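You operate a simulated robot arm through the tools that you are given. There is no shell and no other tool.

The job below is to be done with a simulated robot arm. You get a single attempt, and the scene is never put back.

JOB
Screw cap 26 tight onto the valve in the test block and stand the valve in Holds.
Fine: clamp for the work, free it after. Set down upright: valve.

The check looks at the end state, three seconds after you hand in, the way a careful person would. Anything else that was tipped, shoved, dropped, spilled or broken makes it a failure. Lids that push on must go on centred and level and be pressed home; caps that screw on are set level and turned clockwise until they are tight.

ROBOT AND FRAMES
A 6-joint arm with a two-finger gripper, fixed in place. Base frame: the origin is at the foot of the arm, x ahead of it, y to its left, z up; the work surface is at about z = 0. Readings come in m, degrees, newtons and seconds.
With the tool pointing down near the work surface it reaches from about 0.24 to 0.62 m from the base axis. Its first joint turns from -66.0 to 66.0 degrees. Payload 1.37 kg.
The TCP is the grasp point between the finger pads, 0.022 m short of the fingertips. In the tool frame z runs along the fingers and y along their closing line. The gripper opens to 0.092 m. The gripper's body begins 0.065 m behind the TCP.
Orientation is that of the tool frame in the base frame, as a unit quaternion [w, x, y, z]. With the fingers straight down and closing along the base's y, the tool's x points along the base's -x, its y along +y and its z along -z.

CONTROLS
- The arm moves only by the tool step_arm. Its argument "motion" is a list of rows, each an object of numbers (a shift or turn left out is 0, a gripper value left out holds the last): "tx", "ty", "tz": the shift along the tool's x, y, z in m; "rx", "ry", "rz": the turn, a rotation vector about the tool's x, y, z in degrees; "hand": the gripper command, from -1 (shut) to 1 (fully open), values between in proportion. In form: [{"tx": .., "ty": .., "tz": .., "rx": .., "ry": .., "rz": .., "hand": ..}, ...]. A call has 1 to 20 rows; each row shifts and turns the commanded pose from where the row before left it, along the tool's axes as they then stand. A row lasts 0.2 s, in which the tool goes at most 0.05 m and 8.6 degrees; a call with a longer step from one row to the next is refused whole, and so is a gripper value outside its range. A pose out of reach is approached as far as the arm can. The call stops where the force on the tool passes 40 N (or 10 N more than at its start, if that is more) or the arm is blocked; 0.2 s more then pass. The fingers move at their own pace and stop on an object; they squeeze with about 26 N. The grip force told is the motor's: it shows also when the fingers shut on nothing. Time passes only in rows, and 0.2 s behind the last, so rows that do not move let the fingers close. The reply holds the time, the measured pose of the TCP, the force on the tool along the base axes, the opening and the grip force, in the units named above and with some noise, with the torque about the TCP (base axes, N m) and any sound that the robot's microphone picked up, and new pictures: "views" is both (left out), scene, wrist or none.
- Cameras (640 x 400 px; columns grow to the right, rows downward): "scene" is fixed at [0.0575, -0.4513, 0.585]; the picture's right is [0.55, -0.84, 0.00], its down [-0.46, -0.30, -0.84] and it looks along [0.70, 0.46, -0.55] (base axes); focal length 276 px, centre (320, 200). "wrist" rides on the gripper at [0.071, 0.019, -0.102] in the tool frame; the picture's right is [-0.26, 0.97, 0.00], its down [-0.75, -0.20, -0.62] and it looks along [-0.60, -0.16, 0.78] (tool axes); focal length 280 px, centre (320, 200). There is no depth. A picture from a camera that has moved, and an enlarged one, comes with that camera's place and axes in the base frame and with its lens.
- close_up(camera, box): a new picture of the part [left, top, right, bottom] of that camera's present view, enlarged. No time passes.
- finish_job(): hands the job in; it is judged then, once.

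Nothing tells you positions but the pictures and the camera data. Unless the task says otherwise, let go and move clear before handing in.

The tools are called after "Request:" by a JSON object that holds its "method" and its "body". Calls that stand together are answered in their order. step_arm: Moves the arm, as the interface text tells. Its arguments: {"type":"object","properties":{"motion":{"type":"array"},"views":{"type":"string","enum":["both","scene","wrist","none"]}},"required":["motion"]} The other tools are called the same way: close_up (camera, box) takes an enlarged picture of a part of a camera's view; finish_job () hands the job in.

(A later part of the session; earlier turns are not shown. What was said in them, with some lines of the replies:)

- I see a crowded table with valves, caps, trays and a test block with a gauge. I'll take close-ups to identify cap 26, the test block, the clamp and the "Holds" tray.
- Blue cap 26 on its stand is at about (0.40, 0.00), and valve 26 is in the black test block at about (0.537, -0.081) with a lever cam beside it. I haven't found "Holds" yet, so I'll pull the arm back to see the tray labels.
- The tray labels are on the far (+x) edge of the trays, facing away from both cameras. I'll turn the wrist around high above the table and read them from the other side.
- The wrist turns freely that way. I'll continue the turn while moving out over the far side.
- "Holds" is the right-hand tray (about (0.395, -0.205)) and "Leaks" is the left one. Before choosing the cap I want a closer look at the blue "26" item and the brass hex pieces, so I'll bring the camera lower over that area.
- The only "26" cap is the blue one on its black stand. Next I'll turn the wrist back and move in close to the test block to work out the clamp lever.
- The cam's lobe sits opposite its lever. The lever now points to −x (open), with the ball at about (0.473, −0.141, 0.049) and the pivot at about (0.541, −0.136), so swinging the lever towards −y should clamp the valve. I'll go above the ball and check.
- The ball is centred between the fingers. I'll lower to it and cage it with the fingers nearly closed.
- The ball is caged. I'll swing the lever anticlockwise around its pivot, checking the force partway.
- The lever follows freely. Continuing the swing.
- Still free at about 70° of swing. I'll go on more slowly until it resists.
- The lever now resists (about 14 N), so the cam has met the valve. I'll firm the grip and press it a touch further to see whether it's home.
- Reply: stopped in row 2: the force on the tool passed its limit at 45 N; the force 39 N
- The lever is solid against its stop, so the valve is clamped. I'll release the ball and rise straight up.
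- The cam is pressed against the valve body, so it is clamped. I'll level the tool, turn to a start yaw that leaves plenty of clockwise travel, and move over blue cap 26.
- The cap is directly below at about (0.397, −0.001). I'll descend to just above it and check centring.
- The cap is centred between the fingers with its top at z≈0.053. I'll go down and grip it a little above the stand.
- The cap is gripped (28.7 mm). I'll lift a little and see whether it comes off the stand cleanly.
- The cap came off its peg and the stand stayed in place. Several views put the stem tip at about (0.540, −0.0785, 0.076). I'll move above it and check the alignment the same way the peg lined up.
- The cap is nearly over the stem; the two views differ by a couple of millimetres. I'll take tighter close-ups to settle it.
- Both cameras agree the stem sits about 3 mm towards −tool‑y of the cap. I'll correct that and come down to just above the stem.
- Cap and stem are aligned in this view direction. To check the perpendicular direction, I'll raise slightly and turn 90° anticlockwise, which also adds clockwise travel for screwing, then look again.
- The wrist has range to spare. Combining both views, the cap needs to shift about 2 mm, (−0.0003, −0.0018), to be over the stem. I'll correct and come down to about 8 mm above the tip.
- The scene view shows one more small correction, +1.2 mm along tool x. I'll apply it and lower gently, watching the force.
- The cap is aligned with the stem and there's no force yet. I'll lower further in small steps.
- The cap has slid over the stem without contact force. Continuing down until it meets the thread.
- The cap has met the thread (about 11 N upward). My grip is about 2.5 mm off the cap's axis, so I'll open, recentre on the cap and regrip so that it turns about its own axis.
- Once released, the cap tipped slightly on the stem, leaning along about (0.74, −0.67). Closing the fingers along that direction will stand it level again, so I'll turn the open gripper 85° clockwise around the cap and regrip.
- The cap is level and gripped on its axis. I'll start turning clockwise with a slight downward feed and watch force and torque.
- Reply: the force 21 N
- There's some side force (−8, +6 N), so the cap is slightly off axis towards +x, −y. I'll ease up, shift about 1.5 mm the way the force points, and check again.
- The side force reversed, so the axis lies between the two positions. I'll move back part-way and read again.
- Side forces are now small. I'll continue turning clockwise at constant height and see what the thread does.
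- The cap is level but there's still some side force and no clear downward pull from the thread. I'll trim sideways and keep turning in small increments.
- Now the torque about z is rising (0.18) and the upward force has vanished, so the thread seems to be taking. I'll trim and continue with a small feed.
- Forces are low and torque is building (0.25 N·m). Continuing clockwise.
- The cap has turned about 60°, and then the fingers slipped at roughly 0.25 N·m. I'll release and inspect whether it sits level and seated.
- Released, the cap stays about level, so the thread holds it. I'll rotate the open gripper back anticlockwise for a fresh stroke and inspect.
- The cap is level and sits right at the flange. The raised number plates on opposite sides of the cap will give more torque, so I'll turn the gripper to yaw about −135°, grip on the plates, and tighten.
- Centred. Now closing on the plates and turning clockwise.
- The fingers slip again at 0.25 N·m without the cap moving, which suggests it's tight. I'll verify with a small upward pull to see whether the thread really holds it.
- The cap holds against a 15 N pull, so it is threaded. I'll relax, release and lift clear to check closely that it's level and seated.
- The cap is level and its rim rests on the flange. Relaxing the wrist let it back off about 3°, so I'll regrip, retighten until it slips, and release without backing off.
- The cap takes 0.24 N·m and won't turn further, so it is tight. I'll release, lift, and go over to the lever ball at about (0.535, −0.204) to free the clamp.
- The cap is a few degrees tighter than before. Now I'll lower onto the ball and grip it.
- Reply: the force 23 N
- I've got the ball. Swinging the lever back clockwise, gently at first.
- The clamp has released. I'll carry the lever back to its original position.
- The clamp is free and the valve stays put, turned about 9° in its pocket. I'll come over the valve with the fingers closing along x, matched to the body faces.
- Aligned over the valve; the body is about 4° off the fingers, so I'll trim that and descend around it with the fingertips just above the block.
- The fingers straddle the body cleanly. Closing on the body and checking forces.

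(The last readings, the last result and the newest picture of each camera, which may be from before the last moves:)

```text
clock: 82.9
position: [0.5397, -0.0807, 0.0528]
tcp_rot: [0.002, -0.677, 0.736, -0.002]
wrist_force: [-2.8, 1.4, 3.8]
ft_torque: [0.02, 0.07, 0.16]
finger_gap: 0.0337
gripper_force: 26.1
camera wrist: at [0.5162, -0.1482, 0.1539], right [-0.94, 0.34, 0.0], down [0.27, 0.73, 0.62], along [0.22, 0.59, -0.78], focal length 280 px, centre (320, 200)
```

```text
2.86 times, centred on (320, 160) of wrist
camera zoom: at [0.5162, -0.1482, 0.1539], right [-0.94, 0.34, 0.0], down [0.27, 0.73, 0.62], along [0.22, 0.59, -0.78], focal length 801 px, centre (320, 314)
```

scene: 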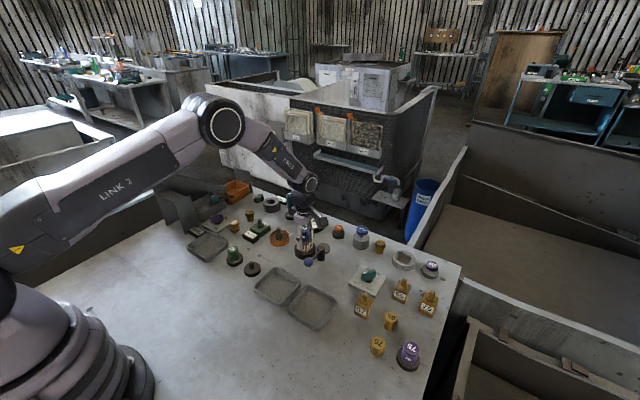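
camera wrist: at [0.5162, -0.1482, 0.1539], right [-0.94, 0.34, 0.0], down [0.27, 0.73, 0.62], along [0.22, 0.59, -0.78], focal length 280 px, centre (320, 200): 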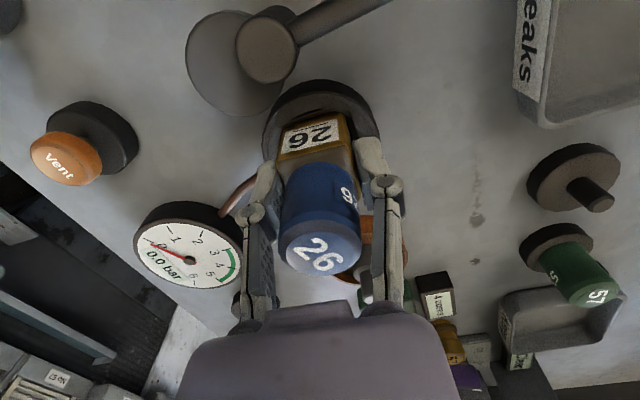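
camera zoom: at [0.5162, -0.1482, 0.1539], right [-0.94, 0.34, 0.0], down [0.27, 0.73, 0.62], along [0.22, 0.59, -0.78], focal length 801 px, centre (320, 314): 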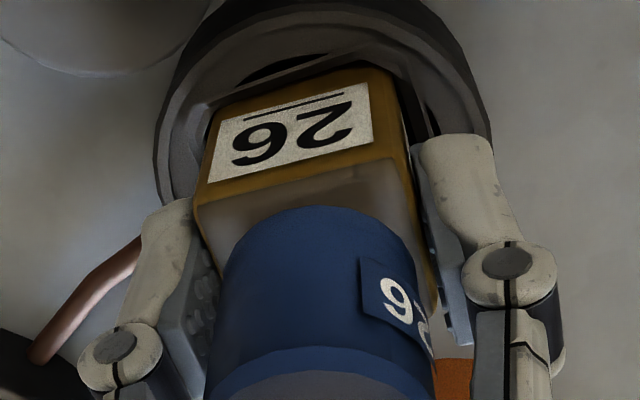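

A firm grip at 33.7 mm, aligned with the body. Lifting straight up slowly.

Request:
{"method": "step_arm", "body": {"motion": [{"tz": -0.005}, {"tz": -0.01}, {"tz": -0.015}, {"tz": -0.02}, {"tz": -0.03}, {}]}}

Request:
{"method": "close_up", "body": {"camera": "scene", "box": [280, 190, 340, 260]}}

```text
clock: 84.3
position: [0.5411, -0.0802, 0.1312]
tcp_rot: [0.0, -0.677, 0.736, -0.001]
wrist_force: [-0.5, 0.2, -3.7]
ft_torque: [-0.02, 0.0, 0.01]
finger_gap: 0.0337
gripper_force: 26.2
camera wrist: at [0.517, -0.148, 0.2335], right [-0.94, 0.34, 0.0], down [0.27, 0.73, 0.62], along [0.22, 0.59, -0.78], focal length 280 px, centre (320, 200)
```

scene: 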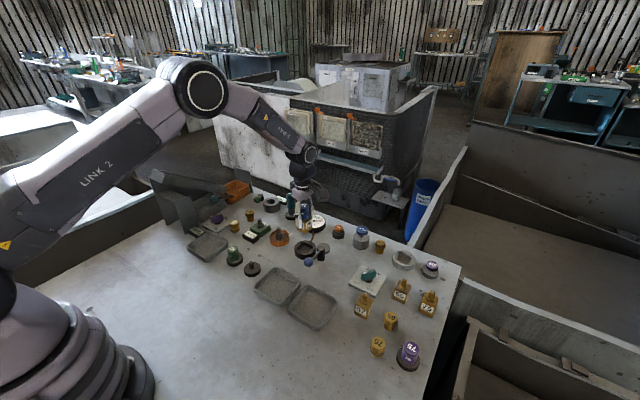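
wrist: 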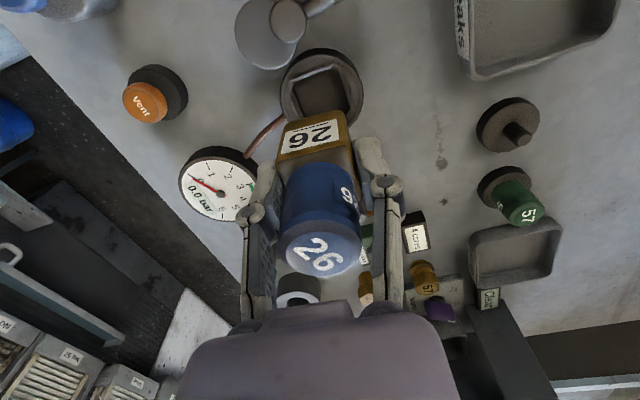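

```text
5.71 times, centred on (310, 225) of scene
camera zoom: at [0.0575, -0.4513, 0.585], right [0.55, -0.84, 0.0], down [-0.46, -0.3, -0.84], along [0.7, 0.46, -0.55], focal length 1578 px, centre (377, 57)
```

zoom: 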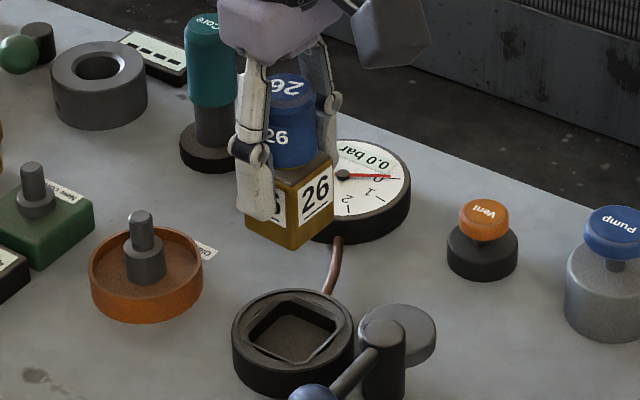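

The valve with its cap is lifted clear, weighing about 3.7 N. Next I'll carry it over the Holds tray at about (0.390, −0.209).

Request:
{"method": "step_arm", "body": {"motion": [{"tx": 0.01, "ty": 0.01}, {"tx": 0.0262, "ty": 0.0259}, {"tx": 0.0262, "ty": 0.0259}, {"tx": 0.0262, "ty": 0.0259}, {"tx": 0.0262, "ty": 0.0259}, {"tx": 0.0164, "ty": 0.0161}, {"tx": 0.01, "ty": 0.01}, {}]}}

Request:
{"method": "close_up", "body": {"camera": "scene", "box": [250, 220, 350, 340]}}

Request:
{"method": "close_up", "body": {"camera": "wrist", "box": [220, 60, 440, 220]}}

```text
clock: 86.1
position: [0.3901, -0.2099, 0.1313]
tcp_rot: [0.0, -0.677, 0.736, -0.002]
wrist_force: [0.4, 0.1, -3.2]
ft_torque: [0.0, -0.01, 0.0]
finger_gap: 0.0337
gripper_force: 25.8
camera wrist: at [0.3654, -0.2772, 0.2334], right [-0.94, 0.34, 0.0], down [0.27, 0.73, 0.62], along [0.22, 0.59, -0.78], focal length 280 px, centre (320, 200)
```

scene: 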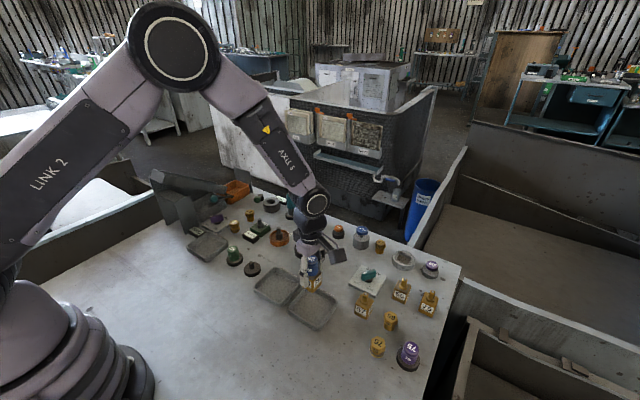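
wrist: 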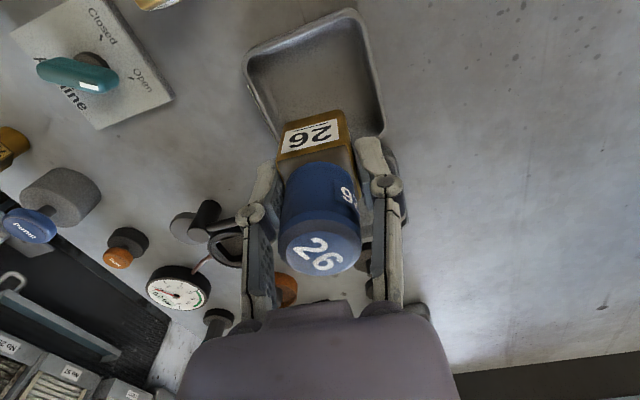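

```text
3.33 times, centred on (300, 280) of scene
camera zoom: at [0.0575, -0.4513, 0.585], right [0.55, -0.84, 0.0], down [-0.46, -0.3, -0.84], along [0.7, 0.46, -0.55], focal length 920 px, centre (387, -67)
```

zoom: 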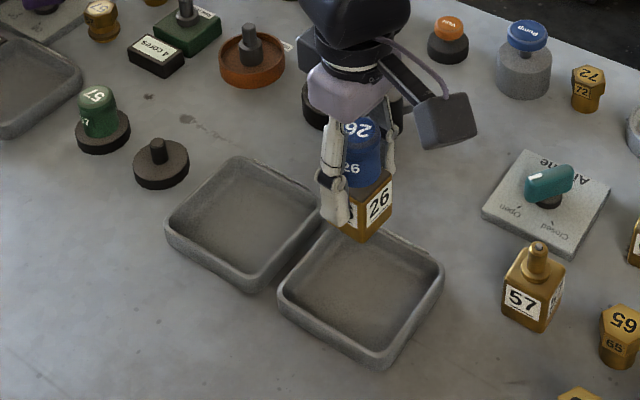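

```text
2.50 times, centred on (330, 140) of wrist
camera zoom: at [0.3654, -0.2772, 0.2334], right [-0.94, 0.34, 0.0], down [0.27, 0.73, 0.62], along [0.22, 0.59, -0.78], focal length 701 px, centre (295, 350)
```

zoom: 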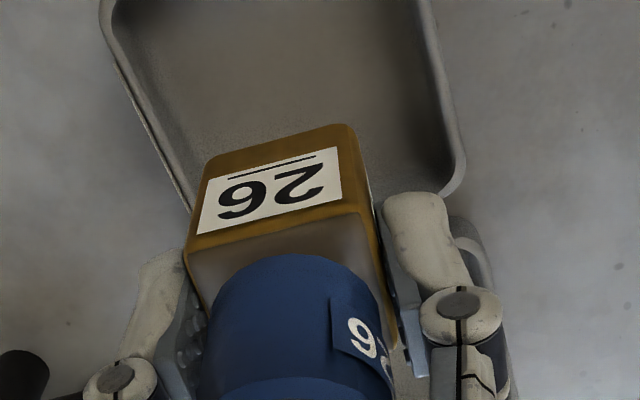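

Holds spans about x 0.351–0.431, y −0.253 to −0.162, centre (0.391, −0.207). The tray is wider in y, so I'll turn the gripper so the fingers open along y, centre, and lower.

Request:
{"method": "step_arm", "body": {"motion": [{"rz": 8.5}, {"rz": 8.5}, {"rz": 8.5}, {"rz": 8.5}, {"rz": 8.5}, {"rz": 8.5}, {"rz": 8.5}, {"rz": 8.5}, {"rz": 8.5}, {"rz": 8.5}, {"tx": -0.001, "ty": 0.0025}, {"tz": 0.03}, {"tz": 0.025}, {}]}}

Request:
{"method": "close_up", "body": {"camera": "scene", "box": [270, 240, 350, 340]}}

Request:
{"method": "close_up", "body": {"camera": "wrist", "box": [220, 60, 440, 220]}}

```text
clock: 89.1
position: [0.3901, -0.2069, 0.0763]
tcp_rot: [0.001, -0.001, 1.0, -0.001]
wrist_force: [-0.1, 0.6, -3.6]
ft_torque: [-0.03, 0.0, 0.05]
finger_gap: 0.0339
gripper_force: 25.9
camera wrist: at [0.3202, -0.1861, 0.1781], right [0.26, 0.97, 0.0], down [0.75, -0.2, 0.63], along [0.61, -0.16, -0.78], focal length 280 px, centre (320, 200)
```

scene: 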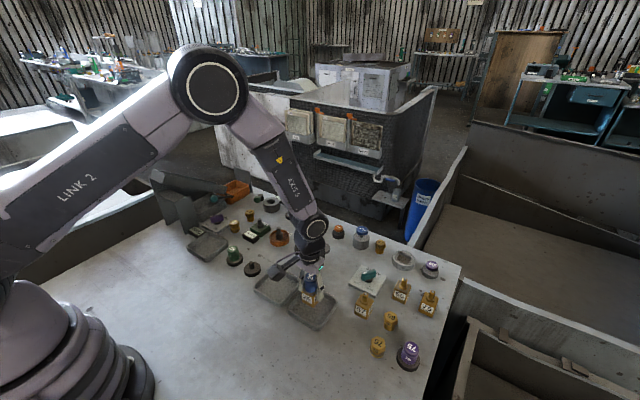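
wrist: 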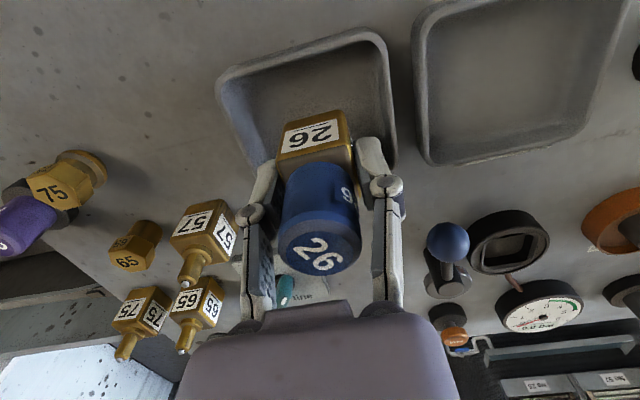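

```text
4.00 times, centred on (310, 290) of scene
camera zoom: at [0.0575, -0.4513, 0.585], right [0.55, -0.84, 0.0], down [-0.46, -0.3, -0.84], along [0.7, 0.46, -0.55], focal length 1104 px, centre (360, -160)
```

zoom: 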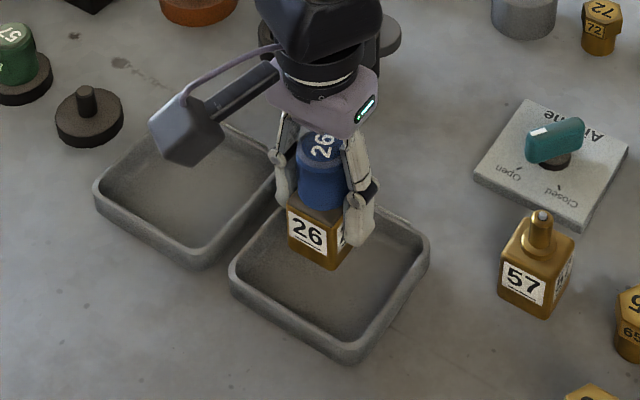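

```text
2.50 times, centred on (330, 140) of wrist
camera zoom: at [0.3202, -0.1861, 0.1781], right [0.26, 0.97, 0.0], down [0.75, -0.2, 0.63], along [0.61, -0.16, -0.78], focal length 701 px, centre (295, 350)
```

zoom: 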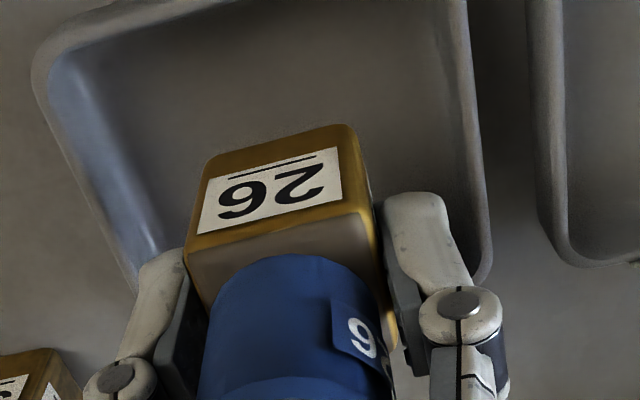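

Well centred in the tray. Lowering gently to the floor.

Request:
{"method": "step_arm", "body": {"motion": [{"tz": 0.015}, {"tz": 0.01}, {"tz": 0.005}, {}], "views": "none"}}

Request:
{"method": "close_up", "body": {"camera": "scene", "box": [285, 255, 335, 320]}}

```text
clock: 90.1
position: [0.3914, -0.2063, 0.0464]
tcp_rot: [0.002, -0.001, 1.0, -0.001]
wrist_force: [-5.5, 2.2, 17.5]
ft_torque: [0.05, 0.17, 0.06]
finger_gap: 0.0337
gripper_force: 26.1
```

```text
6.15 times, centred on (310, 288) of scene
camera zoom: at [0.0574, -0.4512, 0.585], right [0.55, -0.84, 0.0], down [-0.46, -0.3, -0.84], along [0.7, 0.46, -0.55], focal length 1699 px, centre (382, -338)
```

zoom: 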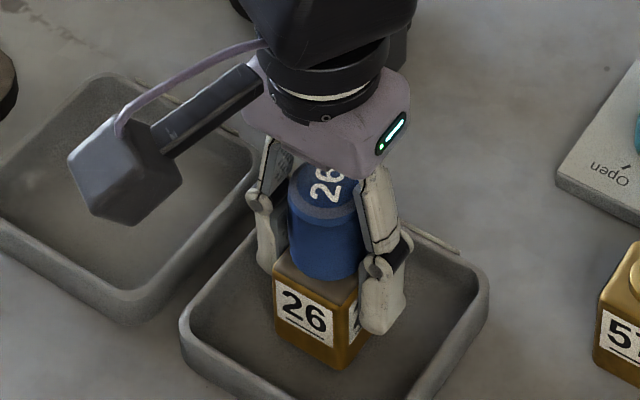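

It has touched down. I'll ease the pressure and open the fingers a little.

Request:
{"method": "step_arm", "body": {"motion": [{"tz": -0.0007}, {}, {}], "views": "none"}}

Request:
{"method": "close_up", "body": {"camera": "wrist", "box": [220, 60, 440, 220]}}

```text
clock: 90.9
position: [0.3911, -0.2065, 0.0473]
tcp_rot: [0.002, -0.002, 1.0, 0.0]
wrist_force: [-0.4, 3.4, 5.2]
ft_torque: [0.09, -0.09, -0.01]
finger_gap: 0.0338
gripper_force: 26.7
```

```text
2.50 times, centred on (330, 140) of wrist
camera zoom: at [0.3212, -0.1862, 0.149], right [0.26, 0.97, 0.0], down [0.75, -0.2, 0.63], along [0.61, -0.16, -0.78], focal length 701 px, centre (295, 350)
```

zoom: 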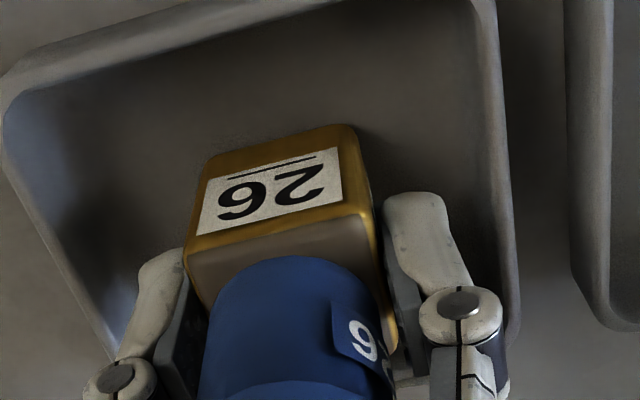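

Light contact now (5 N). Opening the fingers and rising straight up.

Request:
{"method": "step_arm", "body": {"motion": [{"hand": -0.22}, {}, {"hand": -0.04}, {}, {}], "views": "none"}}

Request:
{"method": "close_up", "body": {"camera": "scene", "box": [285, 255, 335, 320]}}

Request:
{"method": "close_up", "body": {"camera": "wrist", "box": [220, 60, 440, 280]}}

```text
clock: 92.1
position: [0.3909, -0.2072, 0.0465]
tcp_rot: [0.002, -0.002, 1.0, -0.001]
wrist_force: [0.5, -1.2, 1.2]
ft_torque: [0.0, 0.02, -0.03]
finger_gap: 0.0442
gripper_force: 0.1
```

```text
6.15 times, centred on (310, 288) of scene
camera zoom: at [0.0575, -0.4513, 0.585], right [0.55, -0.84, 0.0], down [-0.46, -0.3, -0.84], along [0.7, 0.46, -0.55], focal length 1699 px, centre (382, -338)
```

zoom: 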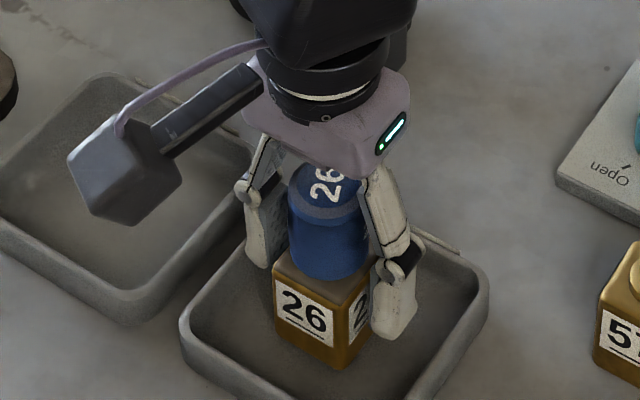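

```text
1.82 times, centred on (330, 170) of wrist
camera zoom: at [0.321, -0.1863, 0.1492], right [0.26, 0.97, 0.0], down [0.75, -0.2, 0.63], along [0.61, -0.16, -0.78], focal length 510 px, centre (302, 254)
```

zoom: 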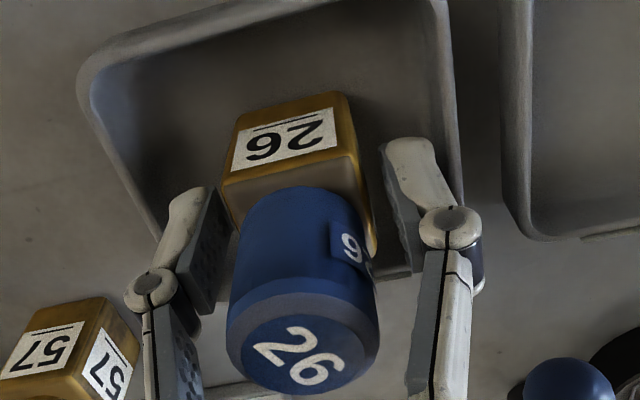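

The valve stands upright in Holds. Rising clear for a final look.

Request:
{"method": "step_arm", "body": {"motion": [{"tz": -0.02}, {"tz": -0.03}, {"tz": -0.04}, {"tz": -0.04}, {"tz": -0.04}, {"tx": 0.03, "tz": -0.03}, {"tx": 0.03}, {"tx": 0.02}, {}]}}

Request:
{"method": "close_up", "body": {"camera": "scene", "box": [285, 245, 335, 320]}}

Request:
{"method": "close_up", "body": {"camera": "scene", "box": [180, 180, 460, 370]}}

Request:
{"method": "close_up", "body": {"camera": "wrist", "box": [220, 60, 400, 220]}}

```text
clock: 94.1
position: [0.3104, -0.2064, 0.2467]
tcp_rot: [0.002, -0.002, 1.0, -0.001]
wrist_force: [0.0, -0.2, 0.7]
ft_torque: [0.02, -0.01, -0.02]
finger_gap: 0.0441
gripper_force: 0.1
camera wrist: at [0.2404, -0.1863, 0.3489], right [0.26, 0.97, 0.0], down [0.75, -0.2, 0.63], along [0.61, -0.16, -0.78], focal length 280 px, centre (320, 200)
```

scene: 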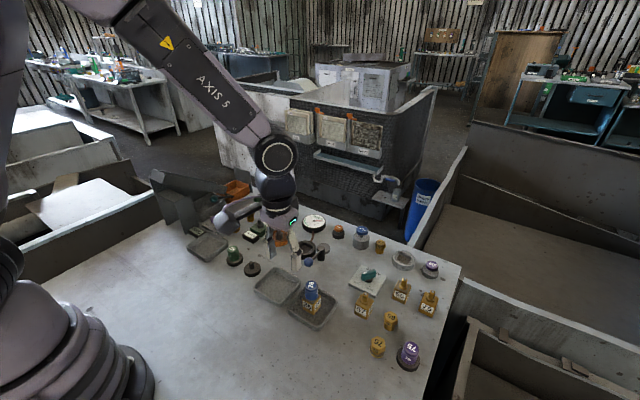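
wrist: 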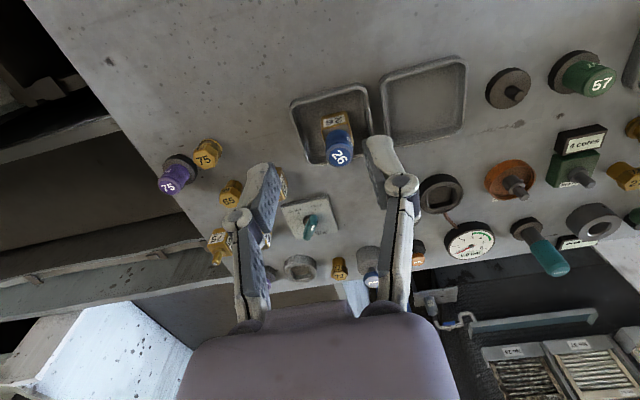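

```text
5.33 times, centred on (310, 282) of scene
camera zoom: at [0.0575, -0.4513, 0.585], right [0.55, -0.84, 0.0], down [-0.46, -0.3, -0.84], along [0.7, 0.46, -0.55], focal length 1473 px, centre (373, -240)
```

zoom: 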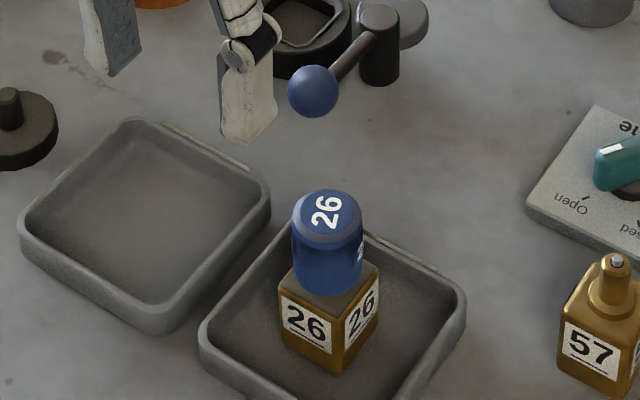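

```text
2.11 times, centred on (320, 275) of scene
camera zoom: at [0.0575, -0.4513, 0.585], right [0.55, -0.84, 0.0], down [-0.46, -0.3, -0.84], along [0.7, 0.46, -0.55], focal length 581 px, centre (320, 42)
```

zoom: 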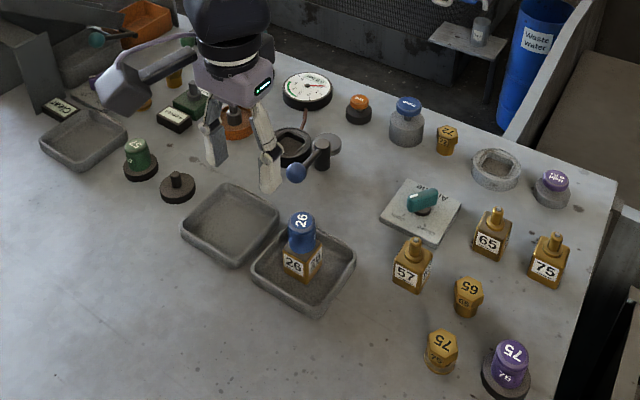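

```text
2.50 times, centred on (310, 140) of wrist
camera zoom: at [0.2404, -0.1863, 0.3489], right [0.26, 0.97, 0.0], down [0.75, -0.2, 0.63], along [0.61, -0.16, -0.78], focal length 701 px, centre (345, 350)
```

zoom: 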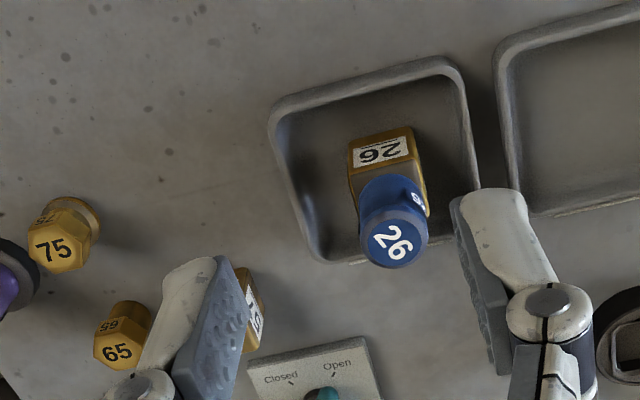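

Request:
{"method": "close_up", "body": {"camera": "scene", "box": [300, 275, 325, 305]}}

Request:
{"method": "close_up", "body": {"camera": "wrist", "box": [310, 100, 370, 175]}}

```text
13.33 times, centred on (312, 290) of scene
camera zoom: at [0.0575, -0.4513, 0.585], right [0.55, -0.84, 0.0], down [-0.46, -0.3, -0.84], along [0.7, 0.46, -0.55], focal length 3682 px, centre (420, -1000)
```

zoom: 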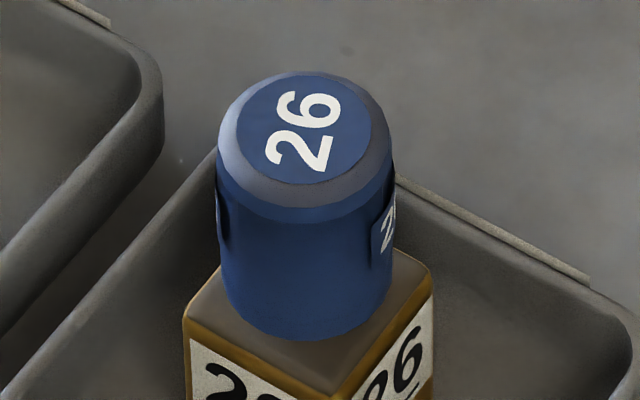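

```text
5.33 times, centred on (340, 138) of wrist
camera zoom: at [0.2404, -0.1863, 0.3489], right [0.26, 0.97, 0.0], down [0.75, -0.2, 0.63], along [0.61, -0.16, -0.78], focal length 1495 px, centre (213, 533)
```

zoom: 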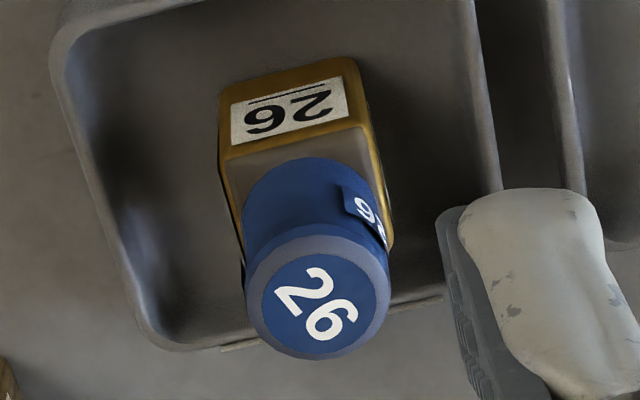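

Valve 26 stands upright and roughly centred in the Holds tray. Cap 26 is level and tight on it, the clamp lever is back open, nothing else has moved, and the arm is clear, so I'm handing in.

Request:
{"method": "finish_job", "body": {}}

```text
The job is handed in.
```

Cap 26 is on the valve from the test block and screwed tight, and the valve is standing upright in the Holds tray. I've handed the job in, but I haven't seen the result of the check.

- **Cap:** I turned it clockwise until the fingers slipped at about 0.25 N·m. It sits level with its rim on the flange, and it held against a 15 N upward pull. It only turned about 60° before going tight, and grip friction set the torque limit, so I couldn't test it any tighter.
- **Clamp:** I closed the lever on the valve before the work and swung it back to its open position afterwards.
- **Other items:** In the last pictures I saw nothing else tipped or shoved. The cap's empty stand is still in its place, and the arm is clear.
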